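You operate a simulated robot arm through the tools that you are given. There is no shell and no other tool.

You are at the controls of a simulated two-armed robot. One attempt, no reset.

## Task
Lid the green jar and the brown pot, then wipe the tea stain off the table.
Fine: the cloth goes back where it lay. What is to be rubbed or washed off counts as gone when no trace of it is left.

Only the result counts: the job must be done as asked and must still hold three seconds after the hand-in. Knocking over, shifting, dropping, spilling or breaking anything else fails it. A push-on lid holds only when it is set on centred and level and pressed home; a screw cap is set on level and turned clockwise until tight. Flat cloth is picked up by pressing the open fingertips on it (5 to 10 N) and closing them slowly along it; thin cloth reads only 2 to 8 mm in the jaws.

## Robot
Two 7-joint arms with fingered hands on one trunk that stands fixed in place. Base frame: the origin is at the foot of the trunk, x ahead of it, y to its left, z up. Units: cm, rad, N and s.
The left shoulder is at [20, 13.5, 97], the right one opposite. Each reaches about 88.5 cm from its shoulder. Payload 4 kg a hand.
Tool frame (each hand has its own): the origin (TCP) lies between the finger pads and is the grasp point; the fingertips stand 2.5 cm ahead of it; z points along the fingers, y is the line along which they close. The gripper opens to 8.8 cm; its body begins 2.9 cm behind the TCP. The gripper is a hand of 4 fingers: y runs from the thumb to the fingers, the wrist lies at [-1.3, -10.6, -17.4] in the tool frame, and closing takes about 1.5 s.
Orientation is that of the tool frame in the base frame, as a unit quaternion [w, x, y, z]. With the fingers straight down and the wrist toward the robot, the tool's x, y and z point along [0, 1, 0], [1, 0, 0] and [0, 0, -1] of the base frame.

## Interface
- The arms move only by the tool move_arm. It takes "left_plan", "right_plan" or both (then of equal length, played together; a hand with none holds still); each is one flat list of numbers, 7 for each row, row after row: the closure, from 0 (fully open) to 1 (shut), then the shift along the base's x, y, z in cm, then the turn, a rotation vector about the base's x, y, z in rad. In form: [hand, dx, dy, dz, ax, ay, az, hand, dx, dy, dz, ax, ay, az, ...]. A call has 1 to 20 rows; each row is the pose to reach, as a shift and turn from the pose commanded when the call began. Rows are played at 5 a second. More than 5 cm and 0.15 rad between two rows, or a gripper value outside its range, and nothing of the call is played. A pose out of reach is approached as far as the arm can. The call stops where the force on the tool passes 40 N (or 10 N more than at its start, if that is more) or the arm is blocked; 0.2 s more then pass. The fingers move at their own pace (about 15.3 cm/s each) and stop on an object; they squeeze with about 34 N. The grip force told is the motor's: it shows also when the fingers shut on nothing. Time passes only in rows, and 0.2 s behind the last, so rows that repeat a pose let the fingers close. The reply holds the time, the measured pose of the TCP, the force on the tool along the base axes, the opening and the grip force, in the units named above and with some noise, with the torque about the TCP (base axes, N m) and any sound that the robot's microphone picked up, and new pictures: "pictures" is both (left out), scene, wrist or none (wrist: the cameras of the hands that moved).
- Cameras (640 x 400 px; columns grow to the right, rows downward): "scene" is now at [13.77, 0.55, 156.7]; the picture's right is [0.07, -1.00, 0.00], its down [-0.76, -0.05, -0.65] and it looks along [0.65, 0.04, -0.76] (base axes); focal length 325 px, centre (320, 200). "left" rides on the left gripper at [-6.4, -8.3, -9.8] in its tool frame; the picture's right is [-0.62, -0.37, 0.69], its down [0.71, -0.63, 0.30] and it looks along [0.32, 0.68, 0.65] (tool axes); focal length 265 px, centre (320, 200). "right" rides on the right gripper at [6.4, -8.3, -9.8] in its tool frame; the picture's right is [-0.62, 0.37, -0.69], its down [-0.71, -0.63, 0.30] and it looks along [-0.32, 0.68, 0.65] (tool axes); focal length 265 px, centre (320, 200). There is no depth. A picture from a camera that has moved, and an enlarged one, comes with that camera's place and axes in the base frame and with its lens.
- slide_trunk(by): slides the trunk up (or, below 0, down) by that many cm; the arms and the scene camera ride with it, the base frame stays. It gives what a move gives, with no picture.
- preshape(shape, hand): the hand has 4 fingers and takes this shape, open, in about a second: jaw (thumb against the fingers, like two jaws); tri (thumb and two fingers); tip (a fingertip pinch); poke (one finger out to press); point (the index stretched); flat (the hand flat); cup (the hand cupped); fist (a fist). The gripper value then closes the fingers along that shape, each until it touches; the sizes above hold for jaw. It gives what a move gives, with no picture.
- aim_head(pan, tilt): turns the head with the scene camera to pan (to the left, within 1.693 rad either way) and tilt (down, from -0.506 to 1.204), counted from straight ahead of the robot. It gives what a move gives, and a new picture of the scene camera.
- inspect(camera, box): a new picture of the part [left, top, right, bottom] of that camera's present view, enlarged. No time passes.
- sign_off(): hands the job in; it is judged then, once.

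Places have to be worked out from the pictures, the camera data and where the tool is seen. Open the grippers and draw the arms clear of the work before you hand the job in, unless the task says otherwise.

The tools are called after "Request:" as name(argument=value, ...) on one line, values as JSON. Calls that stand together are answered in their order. move_arm: Moves the arms, as the interface text tells. Its arguments: {"type":"object","properties":{"left_plan":{"type":"array","items":{"type":"number"}},"right_plan":{"type":"array","items":{"type":"number"}},"pictures":{"type":"string","enum":["both","scene","wrist","none"]}},"required":[]} The other tools are called the same way: slide_trunk (by) moves the trunk up or down; preshape (shape, hand) gives the hand a shape; aim_head (pan, tilt) turns the head that bears the scene camera; inspect (camera, box) takes an enlarged picture of a part of a camera's view; sign_off () hands the job in.

At the start:

```text
t: 0.0
left_tool_pos: [51.88, 28.57, 105.4]
left_ee_rot: [-0.001, 0.707, 0.707, 0.001]
left_contact_force: [-1.2, -0.1, 0.4]
left_ft_torque: [0.0, 0.01, -0.07]
left_opening: 8.77
left_grip_force: 0.1
left_shape: jaw
right_tool_pos: [61.8, -16.52, 104.07]
right_ee_rot: [-0.001, 0.707, 0.707, 0.001]
right_contact_force: [-0.7, 1.0, 0.4]
right_ft_torque: [0.01, -0.02, -0.03]
right_opening: 8.73
right_grip_force: 0.0
right_shape: jaw
trunk travel left (down, up): [-57.5, 19.5]
head pan, tilt (commanded): [0.066, 0.866]
```

scene: 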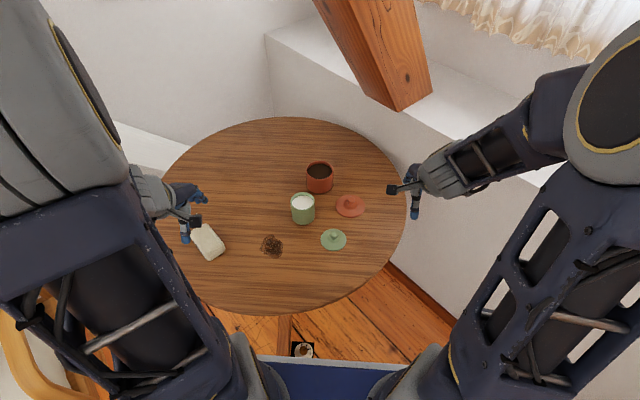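
right: 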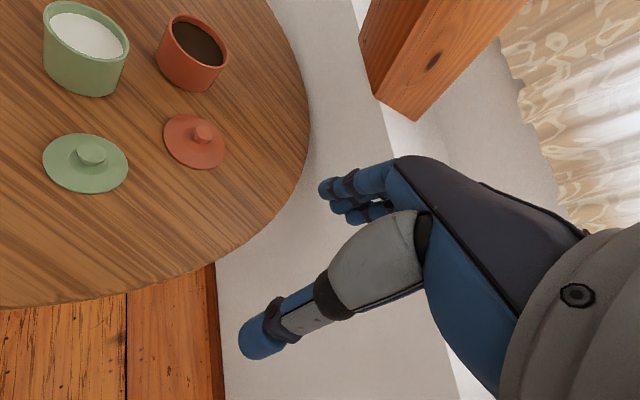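
left: 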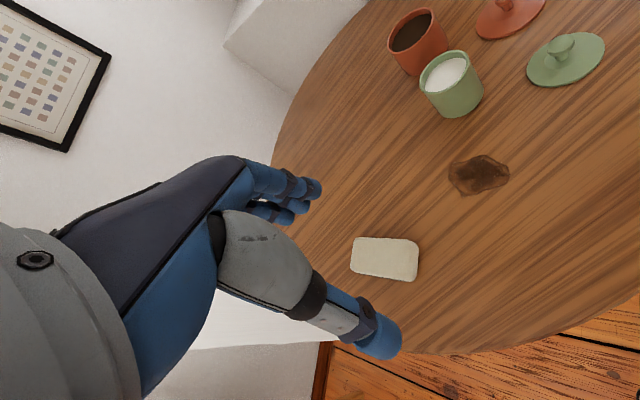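

I'll start by enlarging the scene and wrist views so I can locate the jars, lids, stain and cloth accurately.

Request:
inspect(camera="scene", box=[260, 140, 400, 270])

Request:
inspect(camera="scene", box=[160, 190, 300, 280])

Request:
inspect(camera="right", box=[0, 0, 320, 200])

Request:
inspect(camera="left", box=[320, 0, 640, 300])

```text
3.08 times, centred on (330, 205) of scene
camera zoom: at [13.77, 0.55, 156.7], right [0.07, -1.0, 0.0], down [-0.76, -0.05, -0.65], along [0.65, 0.04, -0.76], focal length 999 px, centre (289, 185)
```

zoom: 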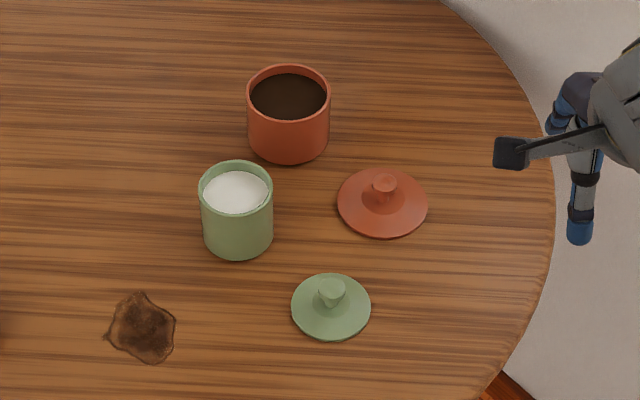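

```text
4.44 times, centred on (230, 235) of scene
camera zoom: at [13.77, 0.55, 156.7], right [0.07, -1.0, 0.0], down [-0.76, -0.05, -0.65], along [0.65, 0.04, -0.76], focal length 1443 px, centre (720, 44)
```

zoom: 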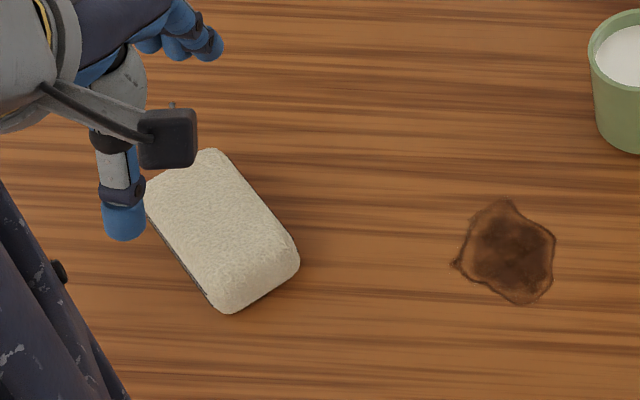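

```text
2.00 times, centred on (160, 100) of right
camera zoom: at [53.41, -10.07, 113.97], right [0.37, -0.62, 0.69], down [-0.63, -0.71, -0.3], along [0.68, -0.32, -0.65], focal length 531 px, centre (640, 400)
```

zoom: 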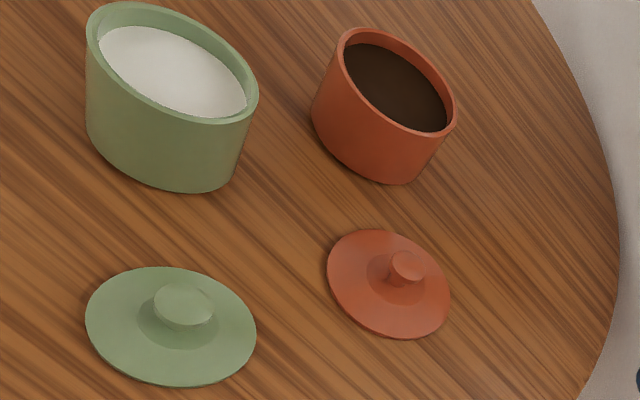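

```text
1.33 times, centred on (480, 150) of left
camera zoom: at [43.47, 22.2, 115.29], right [-0.37, -0.62, -0.69], down [-0.63, 0.71, -0.3], along [0.68, 0.32, -0.65], focal length 354 px, centre (107, 267)
```

zoom: 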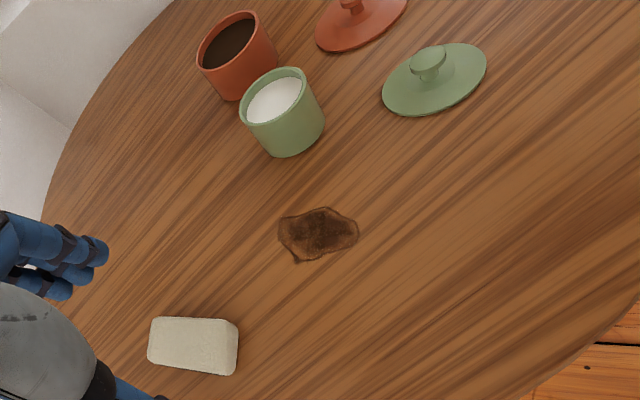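

The views agree: table top is near z≈75.5, green lid near (67, 0), brown lid near (80.4, -4.8), green jar near (76, 10), brown pot near (90, 5.6), stain near (64, 18) and sponge-like cloth near (62.4, 36). I'll bring the right hand above the green lid, still well up, to check these estimates against the tool.

Request:
move_arm(right_plan=[0, 1.1, 3.3, -2, 0, 0, 0, 0, 2.2, 6.6, -4, 0, 0, 0, 0, 3.2, 9.9, -6.5, 0, 0, 0, 0, 4.2, 13.2, -9, 0, 0, 0, 0, 5.3, 16.5, -12, 0, 0, 0, 0, 5.3, 16.5, -12, 0, 0, 0], pictures="both")

```text
t: 1.4
left_tool_pos: [51.86, 28.66, 105.43]
left_ee_rot: [0.0, 0.707, 0.707, 0.0]
left_contact_force: [0.2, -0.6, 0.5]
left_ft_torque: [-0.01, -0.01, 0.01]
left_opening: 8.75
left_grip_force: 0.0
left_shape: jaw
right_tool_pos: [67.07, -0.04, 92.21]
right_ee_rot: [0.0, 0.707, 0.707, 0.0]
right_contact_force: [0.2, -0.7, -0.1]
right_ft_torque: [-0.01, 0.0, -0.02]
right_opening: 8.75
right_grip_force: 0.1
right_shape: jaw
trunk travel left (down, up): [-57.5, 19.5]
head pan, tilt (commanded): [0.066, 0.866]
camera scene: at [13.76, 0.55, 156.7], right [0.07, -1.0, 0.0], down [-0.76, -0.05, -0.65], along [0.65, 0.04, -0.76], focal length 325 px, centre (320, 200)
camera right: at [58.75, 6.46, 102.0], right [0.37, -0.62, 0.69], down [-0.63, -0.71, -0.3], along [0.68, -0.33, -0.65], focal length 265 px, centre (320, 200)
```

scene: 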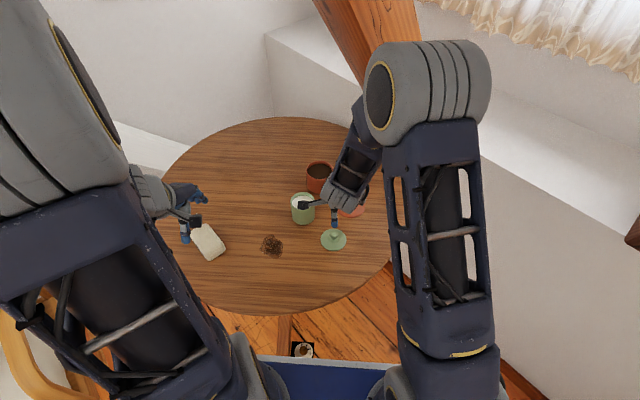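
right: 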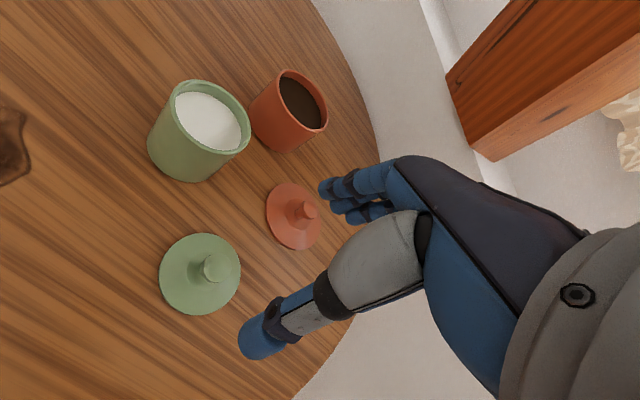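

The tool is close to above the green lid's knob. I'll enlarge the wrist view to work out the remaining offset and look at the hand.

Request:
inspect(camera="right", box=[140, 170, 340, 370])

Request:
inspect(camera="scene", box=[270, 150, 400, 260])

```text
2.00 times, centred on (240, 270) of right
camera zoom: at [58.75, 6.46, 102.0], right [0.37, -0.62, 0.69], down [-0.63, -0.71, -0.3], along [0.68, -0.33, -0.65], focal length 531 px, centre (480, 60)
```

zoom: 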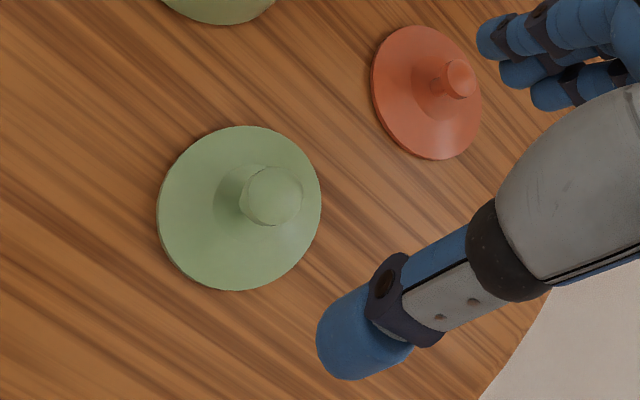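

```text
3.64 times, centred on (335, 205) of scene
camera zoom: at [13.76, 0.55, 156.7], right [0.07, -1.0, 0.0], down [-0.76, -0.05, -0.65], along [0.65, 0.04, -0.76], focal length 1181 px, centre (266, 182)
```

zoom: 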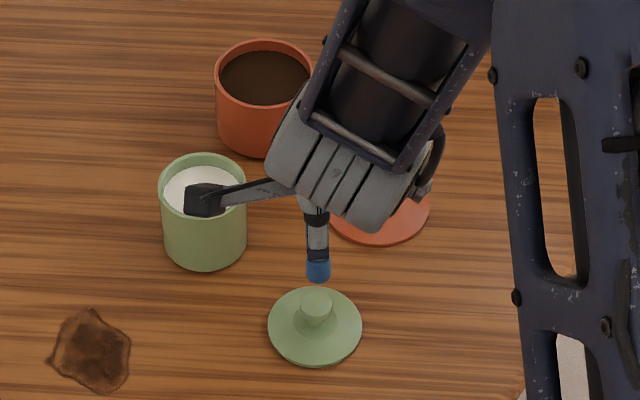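

The lid knob sits about 0.3 cm to the left of the tool axis, with its top near z≈79.3. I'll half-close the hand, come down to just above the knob and look again.

Request:
move_arm(right_plan=[0.4, 0, 0.3, -2, 0, 0, 0, 0.4, 0, 0.3, -4.5, 0, 0, 0, 0.4, 0, 0.3, -7.5, 0, 0, 0, 0.4, 0, 0.3, -9, 0, 0, 0, 0.4, 0, 0.3, -9, 0, 0, 0], pictures="both")

Request:
inspect(camera="scene", box=[270, 150, 400, 260])

Request:
inspect(camera="right", box=[140, 150, 400, 350])

```text
t: 2.6
left_tool_pos: [51.9, 28.72, 105.43]
left_ee_rot: [0.0, 0.707, 0.707, 0.0]
left_contact_force: [0.2, -0.2, 0.5]
left_ft_torque: [0.0, 0.0, 0.02]
left_opening: 8.74
left_grip_force: 0.1
left_shape: jaw
right_tool_pos: [67.18, 0.34, 83.07]
right_ee_rot: [-0.001, 0.706, 0.708, 0.0]
right_contact_force: [-0.4, 0.3, 0.0]
right_ft_torque: [0.01, -0.02, 0.0]
right_opening: 5.32
right_grip_force: 0.1
right_shape: jaw
trunk travel left (down, up): [-57.5, 19.5]
head pan, tilt (commanded): [0.066, 0.866]
camera scene: at [13.77, 0.55, 156.7], right [0.07, -1.0, 0.0], down [-0.76, -0.05, -0.65], along [0.65, 0.04, -0.76], focal length 325 px, centre (320, 200)
camera right: at [58.74, 6.73, 92.97], right [0.37, -0.62, 0.69], down [-0.63, -0.71, -0.3], along [0.68, -0.32, -0.65], focal length 265 px, centre (320, 200)
```

scene: 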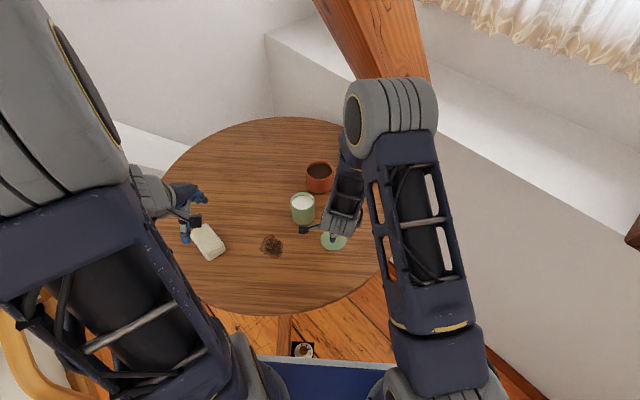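
right: 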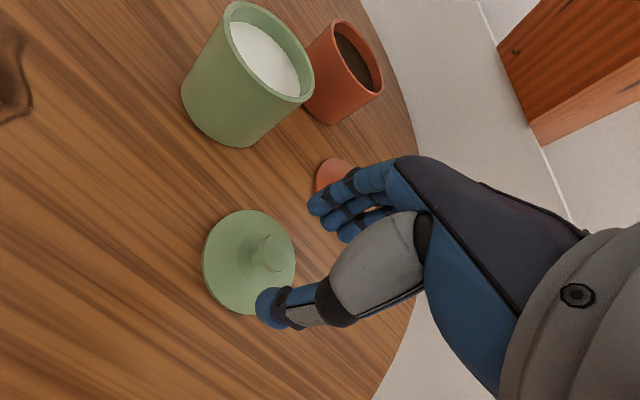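

```text
3.64 times, centred on (335, 205) of scene
camera zoom: at [13.77, 0.55, 156.7], right [0.07, -1.0, 0.0], down [-0.76, -0.05, -0.65], along [0.65, 0.04, -0.76], focal length 1181 px, centre (266, 182)
```

zoom: 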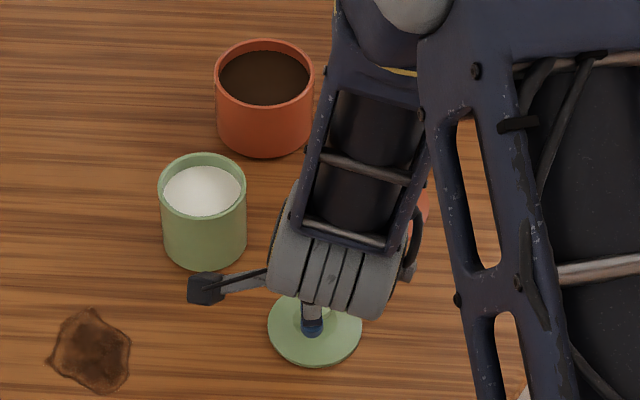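

```text
2.00 times, centred on (270, 250) of right
camera zoom: at [58.74, 6.73, 92.97], right [0.37, -0.62, 0.69], down [-0.63, -0.71, -0.3], along [0.68, -0.32, -0.65], focal length 531 px, centre (420, 100)
```

zoom: 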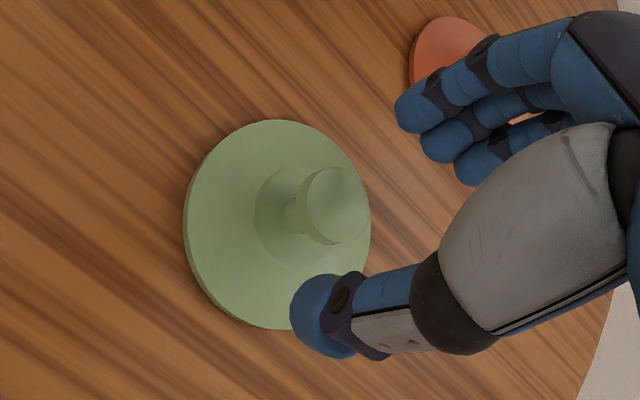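

The knob is now within about 0.25 cm of the tool axis. I'll come down so the fingertips stop just above the disc (TCP near z 79.4), then close slowly on the knob.

Request:
move_arm(right_plan=[0.4, 0, 0.15, -1, 0, 0, 0, 0.4, 0, 0.15, -2, 0, 0, 0, 0.4, 0, 0.15, -3, 0, 0, 0, 0.4, 0, 0.15, -3.6, 0, 0, 0, 0.4, 0, 0.15, -3.6, 0, 0, 0], pictures="wrist")

Request:
inspect(camera="right", box=[180, 150, 400, 320])

```text
t: 3.8
left_tool_pos: [51.83, 28.6, 105.41]
left_ee_rot: [0.0, 0.707, 0.707, -0.001]
left_contact_force: [0.8, 0.7, 0.0]
left_ft_torque: [0.02, -0.01, -0.03]
left_opening: 8.75
left_grip_force: 0.0
left_shape: jaw
right_tool_pos: [67.07, 0.34, 79.45]
right_ee_rot: [0.001, 0.707, 0.707, -0.001]
right_contact_force: [0.2, -0.4, -0.5]
right_ft_torque: [0.0, -0.01, -0.03]
right_opening: 5.33
right_grip_force: 0.0
right_shape: jaw
trunk travel left (down, up): [-57.5, 19.5]
head pan, tilt (commanded): [0.066, 0.866]
camera right: at [58.7, 6.89, 89.32], right [0.37, -0.62, 0.69], down [-0.63, -0.71, -0.3], along [0.68, -0.32, -0.65], focal length 265 px, centre (320, 200)
```

right: 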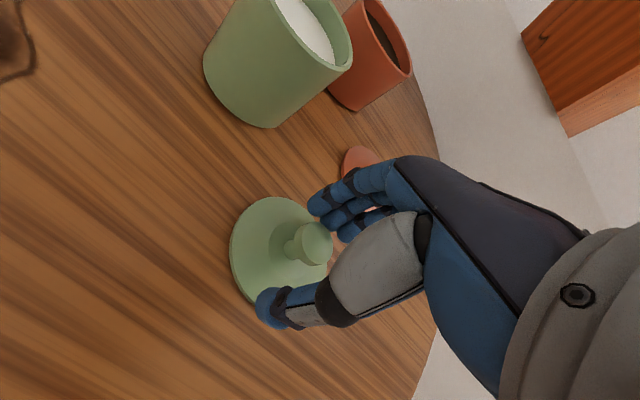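

```text
2.35 times, centred on (290, 235) of right
camera zoom: at [58.7, 6.89, 89.32], right [0.37, -0.62, 0.69], down [-0.63, -0.71, -0.3], along [0.68, -0.32, -0.65], focal length 624 px, centre (391, 118)
```

zoom: 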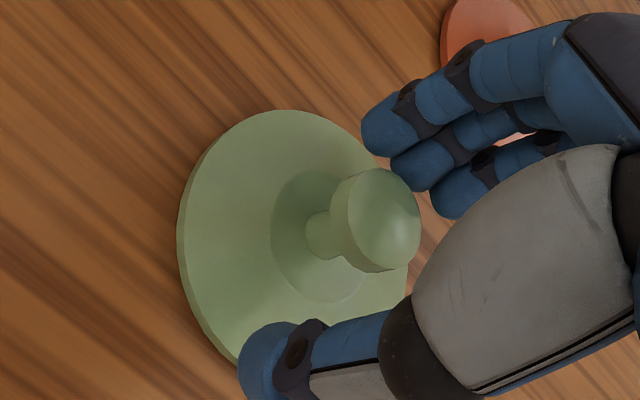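

The knob head is level with the pads and about 0.2 to 0.3 cm to the left. I'll trim y, lower slightly and close on it.

Request:
move_arm(right_plan=[0.4, -0.05, 0.2, -0.3, 0, 0, 0, 0.55, -0.05, 0.2, -0.3, 0, 0, 0, 0.65, -0.05, 0.2, -0.3, 0, 0, 0, 0.75, -0.05, 0.2, -0.3, 0, 0, 0, 0.85, -0.05, 0.2, -0.3, 0, 0, 0, 0.95, -0.05, 0.2, -0.3, 0, 0, 0, 1, -0.05, 0.2, -0.3, 0, 0, 0, 1, -0.05, 0.2, -0.3, 0, 0, 0, 1, -0.05, 0.2, -0.3, 0, 0, 0], pictures="wrist")

Request:
inspect(camera="right", box=[180, 150, 400, 320])

```text
t: 5.8
left_tool_pos: [51.84, 28.65, 105.37]
left_ee_rot: [0.0, 0.707, 0.708, -0.001]
left_contact_force: [-0.1, 0.0, 0.0]
left_ft_torque: [0.03, 0.0, 0.03]
left_opening: 8.76
left_grip_force: 0.0
left_shape: jaw
right_tool_pos: [66.99, 0.66, 79.18]
right_ee_rot: [0.0, 0.707, 0.707, 0.0]
right_contact_force: [0.1, 0.4, 0.5]
right_ft_torque: [0.04, -0.05, 0.0]
right_opening: 1.6
right_grip_force: 33.2
right_shape: jaw
trunk travel left (down, up): [-57.5, 19.5]
head pan, tilt (commanded): [0.066, 0.866]
camera right: at [58.68, 7.08, 89.06], right [0.37, -0.62, 0.69], down [-0.63, -0.71, -0.3], along [0.68, -0.32, -0.65], focal length 265 px, centre (320, 200)
```

right: 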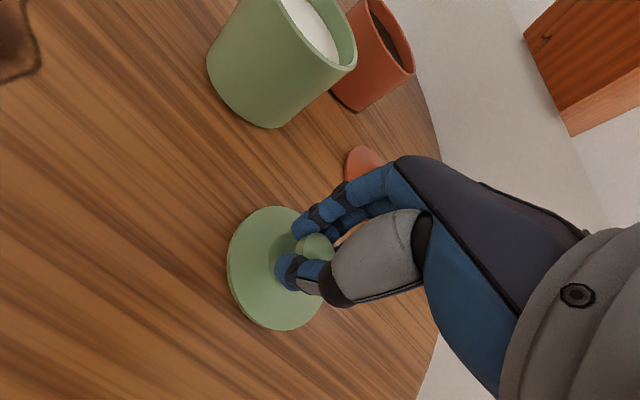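

```text
2.35 times, centred on (290, 235) of right
camera zoom: at [58.68, 7.08, 89.06], right [0.37, -0.62, 0.69], down [-0.63, -0.71, -0.3], along [0.68, -0.32, -0.65], focal length 624 px, centre (391, 118)
```

zoom: 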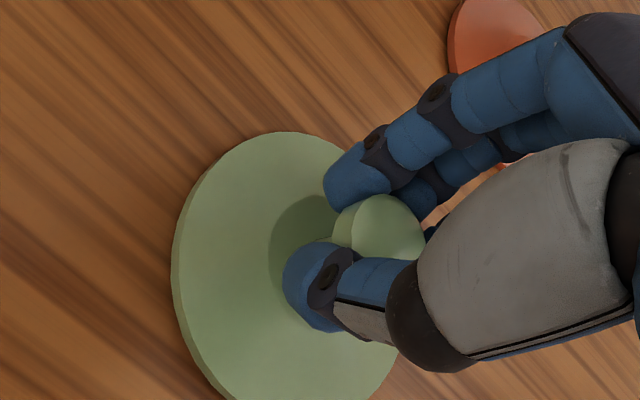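

The hand has closed on the knob, with a 1.6 cm opening and 33 N of grip. I'll lift gently and check that the lid comes up level.

Request:
move_arm(right_plan=[1, 0, 0, 1, 0, 0, 0, 1, 0, 0, 2.5, 0, 0, 0, 1, 0, 0, 5, 0, 0, 0, 1, 0, 0, 8, 0, 0, 0, 1, 0, 0, 11, 0, 0, 0, 1, 0, 0, 11, 0, 0, 0], pictures="both")

Request:
inspect(camera="right", box=[140, 130, 400, 350])

Request:
inspect(camera="scene", box=[260, 150, 400, 260])

Request:
inspect(camera="left", box=[360, 0, 640, 140])

```text
t: 7.2
left_tool_pos: [51.84, 28.66, 105.39]
left_ee_rot: [0.0, 0.707, 0.707, 0.0]
left_contact_force: [1.0, -0.1, 0.2]
left_ft_torque: [-0.01, -0.02, 0.04]
left_opening: 8.77
left_grip_force: 0.0
left_shape: jaw
right_tool_pos: [66.93, 0.59, 90.13]
right_ee_rot: [0.0, 0.707, 0.707, 0.001]
right_contact_force: [-0.2, 0.3, 0.2]
right_ft_torque: [0.02, 0.0, -0.01]
right_opening: 1.6
right_grip_force: 34.0
right_shape: jaw
trunk travel left (down, up): [-57.5, 19.5]
head pan, tilt (commanded): [0.066, 0.866]
camera scene: at [13.78, 0.55, 156.7], right [0.07, -1.0, 0.0], down [-0.76, -0.05, -0.65], along [0.65, 0.04, -0.76], focal length 325 px, centre (320, 200)
camera right: at [58.65, 7.1, 100.03], right [0.37, -0.62, 0.69], down [-0.63, -0.71, -0.3], along [0.68, -0.33, -0.65], focal length 265 px, centre (320, 200)
```

scene: 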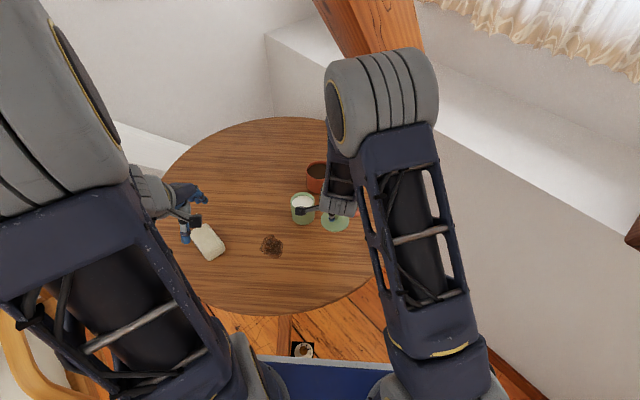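
right: 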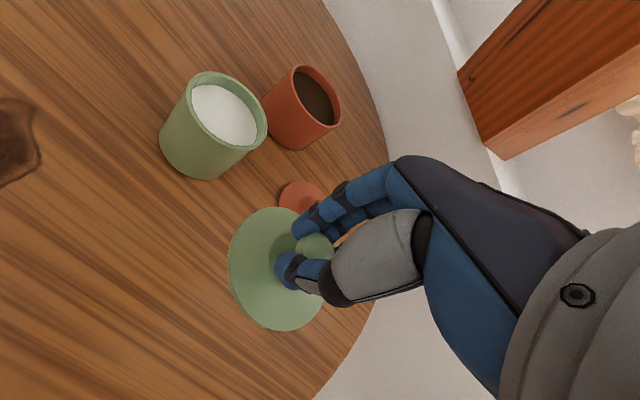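

```text
1.82 times, centred on (270, 240) of right
camera zoom: at [58.65, 7.1, 100.03], right [0.37, -0.62, 0.69], down [-0.63, -0.71, -0.3], along [0.68, -0.33, -0.65], focal length 483 px, centre (411, 127)
```

zoom: 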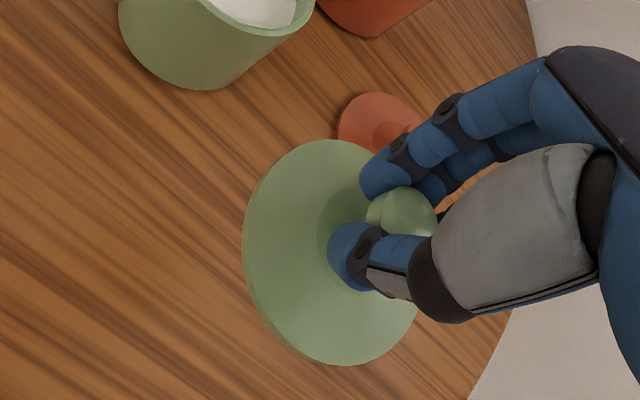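

```text
3.64 times, centred on (330, 205) of scene
camera zoom: at [13.78, 0.55, 156.7], right [0.07, -1.0, 0.0], down [-0.76, -0.05, -0.65], along [0.65, 0.04, -0.76], focal length 1181 px, centre (284, 182)
```

zoom: 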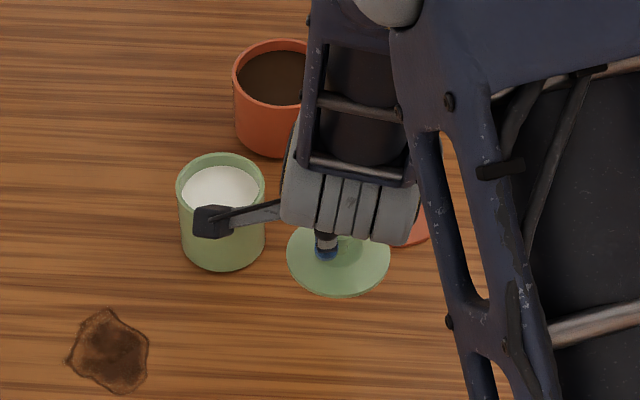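

```text
2.29 times, centred on (500, 70) of left
camera zoom: at [43.48, 22.2, 115.29], right [-0.37, -0.62, -0.69], down [-0.63, 0.71, -0.3], along [0.68, 0.32, -0.65], focal length 607 px, centre (-91, 497)
```

zoom: 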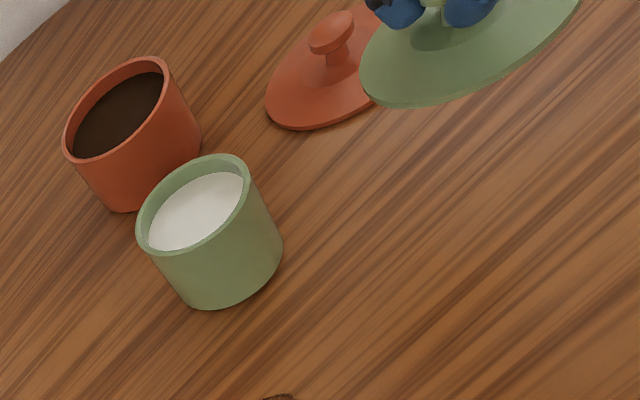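

The lid came up level with the knob held firmly. To centre it properly I want a side view, so I'll swing the left hand (turned 90° clockwise) to put its camera left of the jar, looking across at it.

Request:
move_arm(left_plan=[0, 1.5, -0.1, -0.7, 0, 0, -0.13, 0, 3, -0.2, -1.4, 0, 0, -0.26, 0, 4.5, -0.3, -2.1, 0, 0, -0.39, 0, 6, -0.4, -2.8, 0, 0, -0.52, 0, 7.5, -0.5, -3.5, 0, 0, -0.65, 0, 9, -0.6, -4.2, 0, 0, -0.78, 0, 10.5, -0.7, -4.9, 0, 0, -0.91, 0, 12, -0.8, -5.6, 0, 0, -1.04, 0, 13.5, -0.9, -6.3, 0, 0, -1.17, 0, 15, -1, -7, 0, 0, -1.3, 0, 16.5, -1.1, -7.6, 0, 0, -1.44, 0, 18.2, -1.2, -8.2, 0, 0, -1.57, 0, 18.2, -1.2, -8.2, 0, 0, -1.57], pictures="both")

```text
t: 10.0
left_tool_pos: [70.02, 27.48, 97.18]
left_ee_rot: [0.0, 1.0, 0.0, -0.001]
left_contact_force: [-0.5, -0.4, 0.1]
left_ft_torque: [0.01, -0.01, -0.03]
left_opening: 8.75
left_grip_force: 0.2
left_shape: jaw
right_tool_pos: [66.96, 0.64, 90.05]
right_ee_rot: [-0.001, 0.707, 0.707, 0.0]
right_contact_force: [-0.7, -0.9, -1.3]
right_ft_torque: [-0.03, 0.0, -0.01]
right_opening: 1.57
right_grip_force: 33.7
right_shape: jaw
trunk travel left (down, up): [-57.5, 19.5]
head pan, tilt (commanded): [0.066, 0.866]
camera scene: at [13.77, 0.55, 156.7], right [0.07, -1.0, 0.0], down [-0.76, -0.05, -0.65], along [0.65, 0.04, -0.76], focal length 325 px, centre (320, 200)
camera left: at [63.57, 35.76, 107.1], right [-0.62, 0.37, -0.69], down [0.71, 0.63, -0.3], along [0.32, -0.68, -0.65], focal length 265 px, centre (320, 200)
```

scene: 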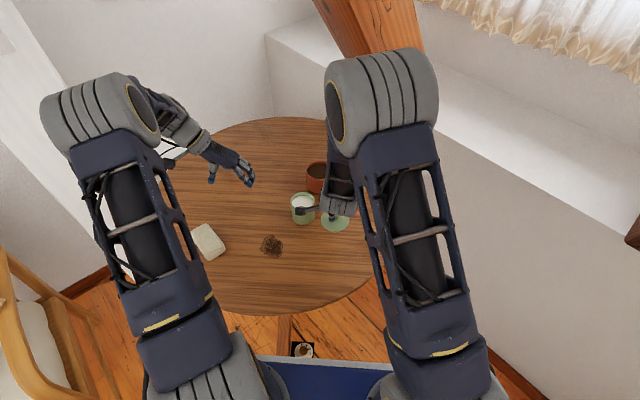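
left: 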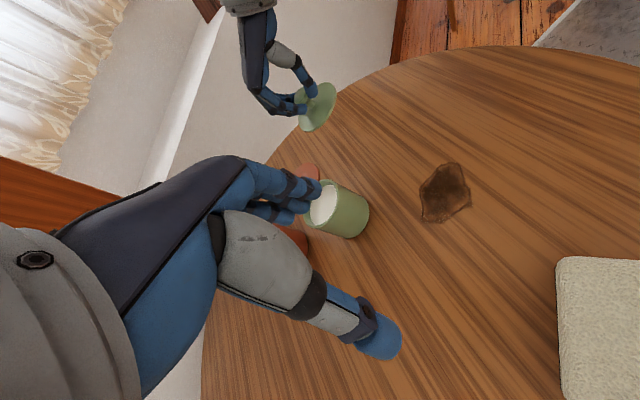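

The left hand's own fingers hide part of the jar, so I'll shift it forward and move the held lid over the jar at a safe height (about 4 cm gap) to compare the two.

Request:
move_arm(left_plan=[0, 2.5, 0.5, 0, 0, 0, 0, 0, 5, 1, 0, 0, 0, 0, 0, 7.5, 1.5, 0, 0, 0, 0, 0, 10, 1.8, 0, 0, 0, 0, 0, 12, 2, 0, 0, 0, 0, 0, 12, 2, 0, 0, 0, 0], right_plan=[1, 1, 1, 0, 0, 0, 0, 1, 3, 3, 0, 0, 0, 0, 1, 5, 5.2, 0, 0, 0, 0, 1, 7, 7.2, 0, 0, 0, 0, 1, 9, 9.3, 0, 0, 0, 0, 1, 9, 9.3, 0, 0, 0, 0], pictures="both")

Request:
inspect(camera="scene", box=[260, 150, 380, 240])

Request:
inspect(camera="left", box=[300, 60, 500, 220])

Request:
inspect(camera="right", box=[180, 150, 400, 350])

```text
t: 11.4
left_tool_pos: [81.75, 29.25, 97.1]
left_ee_rot: [0.0, 1.0, 0.0, -0.001]
left_contact_force: [0.1, 0.2, -0.2]
left_ft_torque: [-0.03, -0.01, 0.0]
left_opening: 8.74
left_grip_force: 0.1
left_shape: jaw
left hand out of reach, approached as far as the arm can: row 5, 6
right_tool_pos: [76.09, 10.08, 90.18]
right_ee_rot: [0.001, 0.707, 0.707, 0.0]
right_contact_force: [-0.3, 0.6, -1.5]
right_ft_torque: [0.01, 0.01, 0.04]
right_opening: 1.6
right_grip_force: 33.4
right_shape: jaw
trunk travel left (down, up): [-57.5, 19.5]
head pan, tilt (commanded): [0.066, 0.866]
camera scene: at [13.76, 0.55, 156.71], right [0.07, -1.0, 0.0], down [-0.76, -0.05, -0.65], along [0.65, 0.04, -0.76], focal length 325 px, centre (320, 200)
camera right: at [67.67, 16.46, 100.08], right [0.37, -0.62, 0.69], down [-0.63, -0.71, -0.3], along [0.68, -0.32, -0.65], focal length 265 px, centre (320, 200)
camera left: at [75.24, 37.69, 107.03], right [-0.62, 0.37, -0.69], down [0.71, 0.63, -0.31], along [0.32, -0.68, -0.65], focal length 265 px, centre (320, 200)
```

scene: 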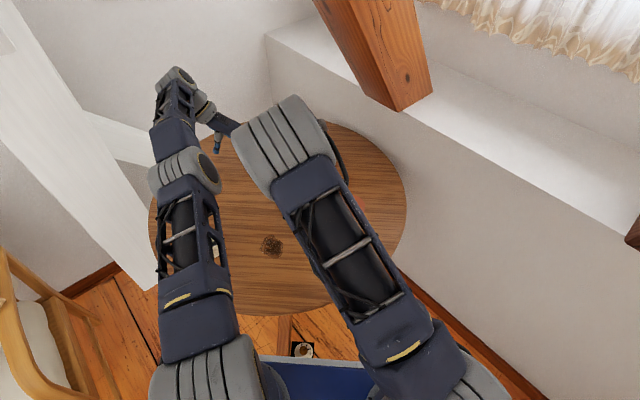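
right: 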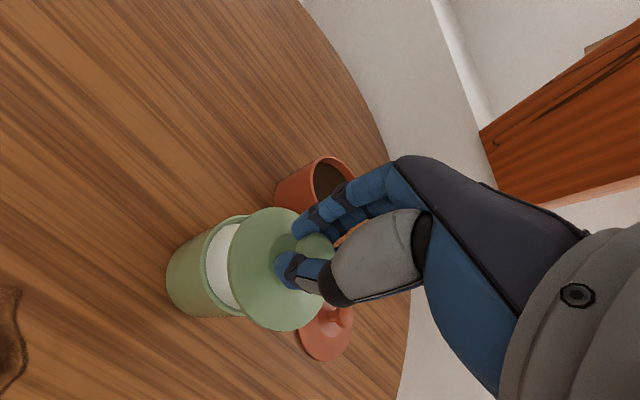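
left: 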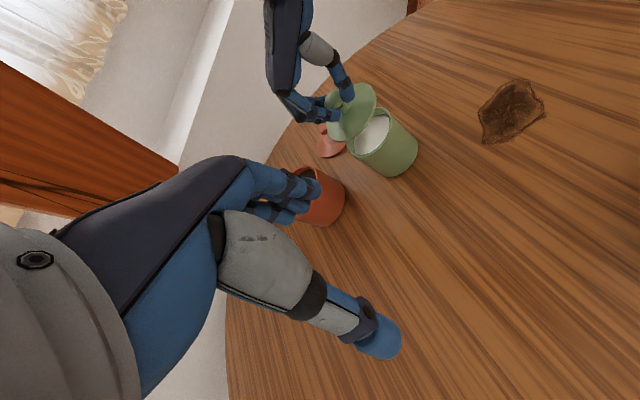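

```text
4.44 times, centred on (320, 195) of scene
camera zoom: at [13.76, 0.55, 156.71], right [0.07, -1.0, 0.0], down [-0.76, -0.05, -0.65], along [0.65, 0.04, -0.76], focal length 1443 px, centre (320, 222)
```

zoom: 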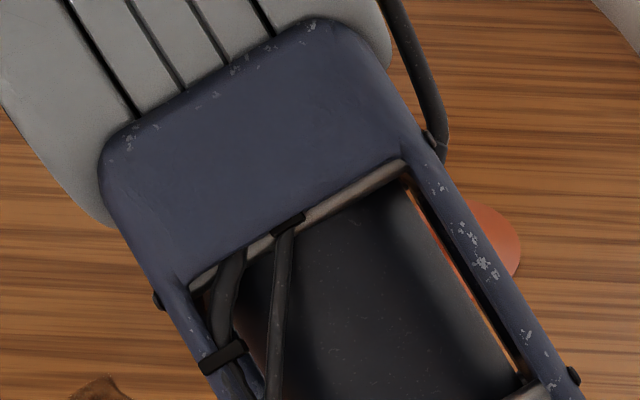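

```text
2.50 times, centred on (400, 140) of left
camera zoom: at [75.24, 37.69, 107.03], right [-0.62, 0.37, -0.69], down [0.71, 0.63, -0.31], along [0.32, -0.68, -0.65], focal length 664 px, centre (120, 350)
```

zoom: 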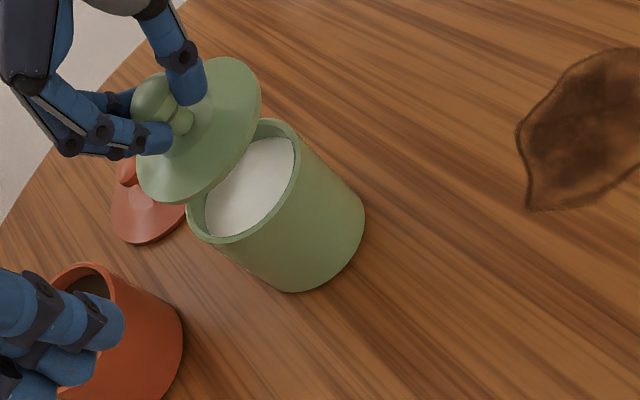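

```text
2.00 times, centred on (290, 250) of right
camera zoom: at [67.67, 16.46, 100.08], right [0.37, -0.62, 0.69], down [-0.63, -0.71, -0.3], along [0.68, -0.32, -0.65], focal length 531 px, centre (380, 100)
```

zoom: 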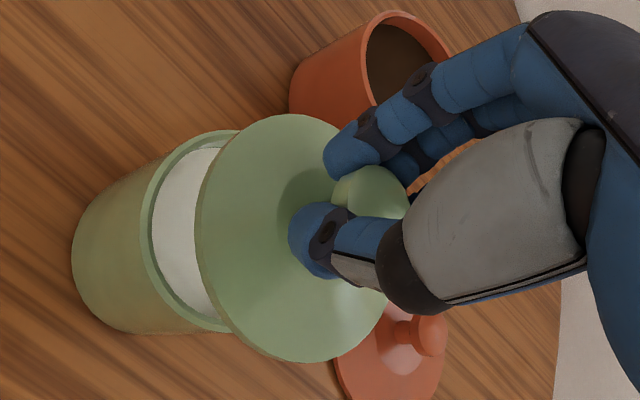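

Both wrist cameras show the lid and the jar rim together. Comparing the ellipses puts the lid about 0.45 cm too near, 0.6 cm too far right and 4 cm too high, so I'll correct sideways and come down 2.2 cm before measuring again.

Request:
move_arm(right_plan=[1, 0.45, 0.6, 0, 0, 0, 0, 1, 0.45, 0.6, -1.1, 0, 0, 0, 1, 0.45, 0.6, -2.2, 0, 0, 0, 1, 0.45, 0.6, -2.2, 0, 0, 0], pictures="none")

Request:
inspect(camera="left", box=[320, 70, 440, 190])

Request:
inspect(camera="right", box=[180, 170, 360, 350])

```text
t: 12.4
left_tool_pos: [81.8, 29.31, 97.11]
left_ee_rot: [0.0, 1.0, 0.001, 0.0]
left_contact_force: [0.4, -0.1, 0.4]
left_ft_torque: [0.0, -0.01, 0.03]
left_opening: 8.78
left_grip_force: 0.1
left_shape: jaw
right_tool_pos: [76.53, 10.6, 88.03]
right_ee_rot: [0.0, 0.708, 0.707, 0.0]
right_contact_force: [-0.1, 0.0, -0.9]
right_ft_torque: [-0.01, -0.02, -0.02]
right_opening: 1.6
right_grip_force: 33.8
right_shape: jaw
trunk travel left (down, up): [-57.5, 19.5]
head pan, tilt (commanded): [0.066, 0.866]
```

```text
3.33 times, centred on (380, 130) of left
camera zoom: at [75.26, 37.71, 107.04], right [-0.62, 0.37, -0.69], down [0.71, 0.63, -0.3], along [0.32, -0.68, -0.65], focal length 885 px, centre (120, 433)
```

zoom: 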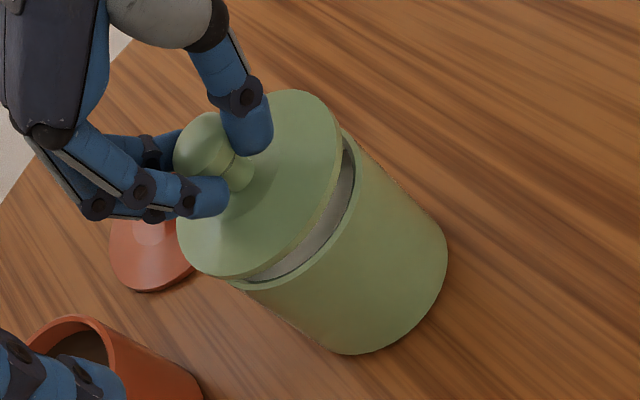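

```text
2.22 times, centred on (270, 260) of right
camera zoom: at [68.13, 16.99, 97.83], right [0.37, -0.62, 0.69], down [-0.63, -0.71, -0.3], along [0.68, -0.32, -0.65], focal length 590 px, centre (431, 67)
```

zoom: 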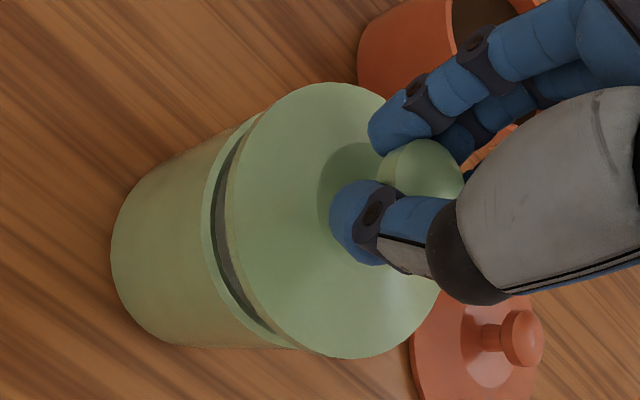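

The lid now reads centred to within about 0.2 cm with a 2 cm gap. I'll lower another 1.1 cm and check the alignment again before contact.

Request:
move_arm(right_plan=[1, 0.05, 0, -0.5, 0, 0, 0, 1, 0.05, 0, -1.1, 0, 0, 0, 1, 0.05, 0, -1.1, 0, 0, 0], pictures="none")

Request:
inspect(camera="left", box=[330, 80, 430, 180])

Request:
inspect(camera="right", box=[200, 180, 350, 340])

```text
t: 13.2
left_tool_pos: [81.66, 29.31, 97.18]
left_ee_rot: [0.0, 1.0, 0.001, -0.001]
left_contact_force: [0.6, 0.3, 1.3]
left_ft_torque: [0.03, -0.02, 0.04]
left_opening: 8.76
left_grip_force: 0.0
left_shape: jaw
right_tool_pos: [76.48, 10.5, 86.68]
right_ee_rot: [0.0, 0.707, 0.707, 0.0]
right_contact_force: [0.3, 0.4, -0.5]
right_ft_torque: [-0.03, 0.04, -0.01]
right_opening: 1.57
right_grip_force: 34.7
right_shape: jaw
trunk travel left (down, up): [-57.5, 19.5]
head pan, tilt (commanded): [0.066, 0.866]
```

```text
4.00 times, centred on (380, 130) of left
camera zoom: at [75.26, 37.71, 107.04], right [-0.62, 0.37, -0.69], down [0.71, 0.63, -0.3], along [0.32, -0.68, -0.65], focal length 1062 px, centre (80, 480)
```

zoom: 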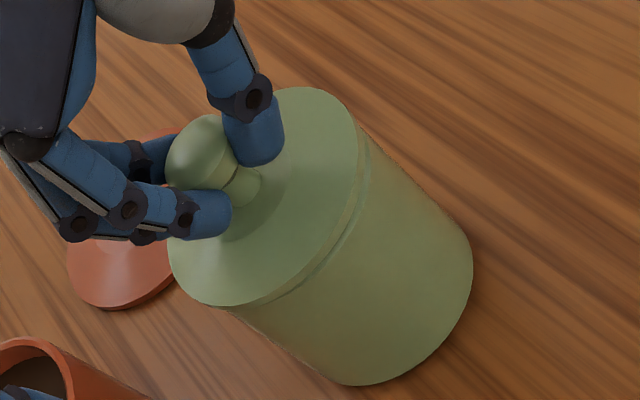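

```text
2.50 times, centred on (275, 260) of right
camera zoom: at [68.17, 16.98, 96.72], right [0.37, -0.62, 0.69], down [-0.63, -0.71, -0.3], along [0.68, -0.32, -0.65], focal length 664 px, centre (432, 50)
```

zoom: 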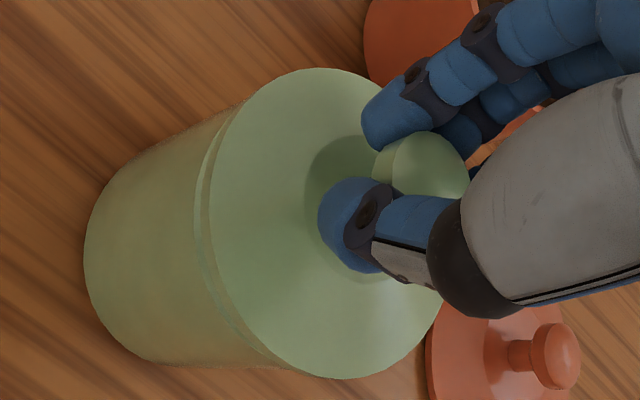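

The gap is now about 0.5 cm under the lid, with a residual offset of roughly 0.1 to 0.2 cm. I'll nudge y by +0.1 cm and lower slowly to contact.

Request:
move_arm(right_plan=[1, -0.05, 0.1, -0.15, 0, 0, 0, 1, -0.05, 0.1, -0.3, 0, 0, 0, 1, -0.05, 0.1, -0.45, 0, 0, 0, 1, -0.05, 0.1, -0.45, 0, 0, 0], pictures="none")

Request:
inspect(camera="left", box=[330, 80, 430, 180])

Request:
inspect(camera="right", box=[200, 180, 350, 340])

```text
t: 14.2
left_tool_pos: [81.67, 29.32, 97.28]
left_ee_rot: [0.0, 1.0, 0.001, 0.0]
left_contact_force: [-0.3, -0.7, -0.4]
left_ft_torque: [0.0, 0.0, -0.01]
left_opening: 8.79
left_grip_force: 0.1
left_shape: jaw
right_tool_pos: [76.52, 10.76, 86.51]
right_ee_rot: [0.001, 0.707, 0.707, 0.001]
right_contact_force: [-4.4, -0.3, 11.1]
right_ft_torque: [-0.03, 0.06, 0.0]
right_opening: 1.57
right_grip_force: 33.8
right_shape: jaw
trunk travel left (down, up): [-57.5, 19.5]
head pan, tilt (commanded): [0.066, 0.866]
heard: snap
```

```text
4.00 times, centred on (380, 130) of left
camera zoom: at [75.23, 37.71, 107.08], right [-0.62, 0.37, -0.69], down [0.71, 0.63, -0.3], along [0.33, -0.68, -0.65], focal length 1062 px, centre (80, 480)
```

zoom: 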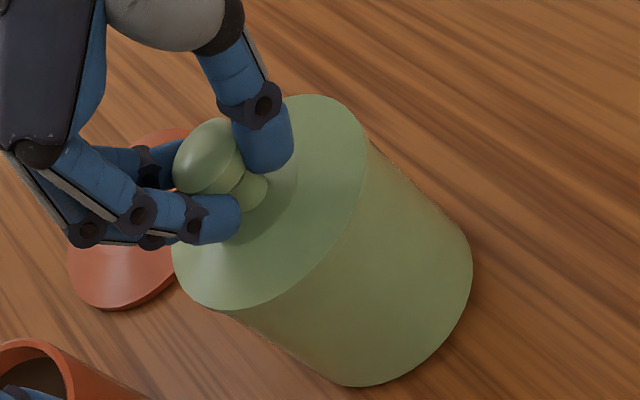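

```text
2.50 times, centred on (275, 260) of right
camera zoom: at [68.12, 17.11, 96.44], right [0.37, -0.62, 0.69], down [-0.63, -0.71, -0.31], along [0.69, -0.32, -0.65], focal length 664 px, centre (432, 50)
```

zoom: 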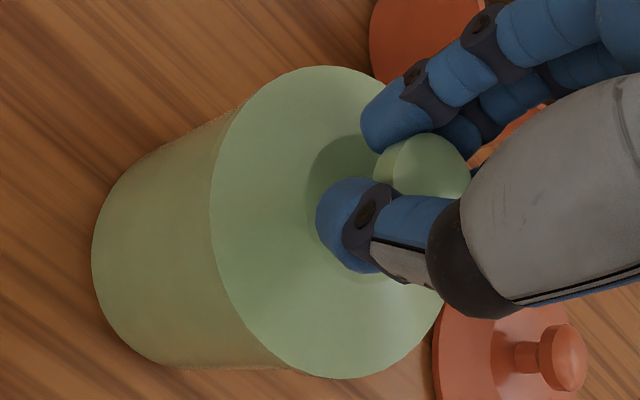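

I heard a snap, the lid looks flush all round and the jar hasn't moved. I'll open the fingers gently and go straight up.

Request:
move_arm(right_plan=[0.8, 0, 0, 0.05, 0, 0, 0, 0.6, 0, 0, 0.1, 0, 0, 0, 0.4, 0, 0, 0.1, 0, 0, 0, 0.4, 0, 0, 0.1, 0, 0, 0, 0.4, 0, 0, 1, 0, 0, 0, 0.4, 0, 0, 3, 0, 0, 0, 0.4, 0, 0, 6, 0, 0, 0, 0.4, 0, 0, 6, 0, 0, 0], pictures="wrist")

Request:
inspect(camera="left", box=[300, 60, 460, 220])

Request:
inspect(camera="right", box=[140, 150, 360, 360])

```text
t: 16.0
left_tool_pos: [81.73, 29.34, 97.14]
left_ee_rot: [0.0, 1.0, -0.001, 0.0]
left_contact_force: [-0.2, 0.3, 0.0]
left_ft_torque: [0.03, -0.01, 0.03]
left_opening: 8.74
left_grip_force: 0.1
left_shape: jaw
right_tool_pos: [76.55, 10.58, 92.5]
right_ee_rot: [0.0, 0.707, 0.707, 0.0]
right_contact_force: [-0.2, -0.8, -0.7]
right_ft_torque: [0.0, -0.01, -0.02]
right_opening: 5.24
right_grip_force: 0.1
right_shape: jaw
trunk travel left (down, up): [-57.5, 19.5]
head pan, tilt (commanded): [0.066, 0.866]
camera right: at [68.18, 17.09, 102.38], right [0.37, -0.62, 0.69], down [-0.63, -0.71, -0.3], along [0.68, -0.33, -0.65], focal length 265 px, centre (320, 200)
```

right: 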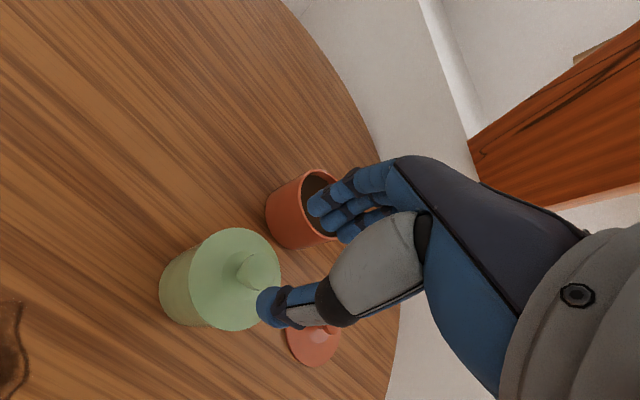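

```text
2.50 times, centred on (380, 140) of left
camera zoom: at [75.27, 37.71, 107.04], right [-0.62, 0.37, -0.69], down [0.71, 0.63, -0.3], along [0.32, -0.68, -0.65], focal length 664 px, centre (170, 350)
```

zoom: 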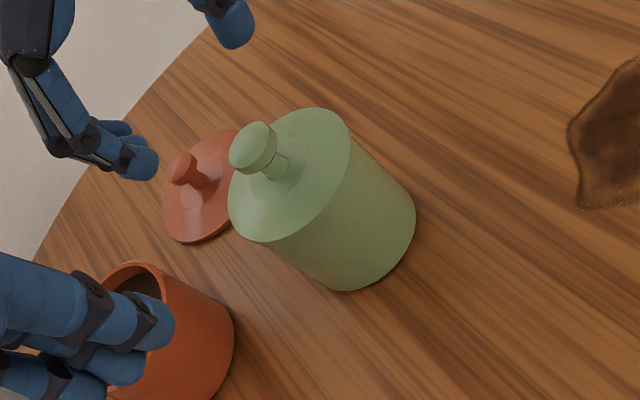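

```text
1.90 times, centred on (250, 255) of right
camera zoom: at [68.18, 17.09, 102.38], right [0.37, -0.62, 0.69], down [-0.63, -0.71, -0.3], along [0.68, -0.33, -0.65], focal length 506 px, centre (453, 95)
```

zoom: 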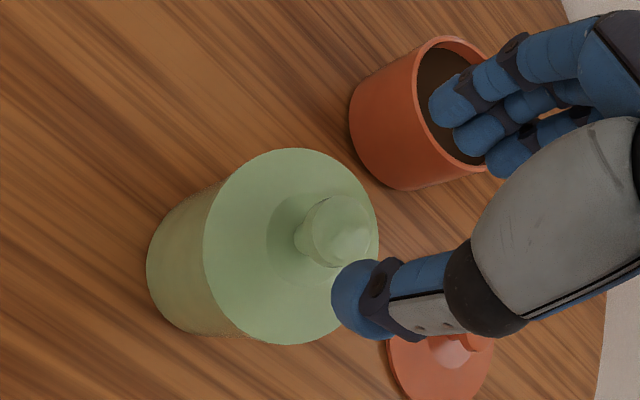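

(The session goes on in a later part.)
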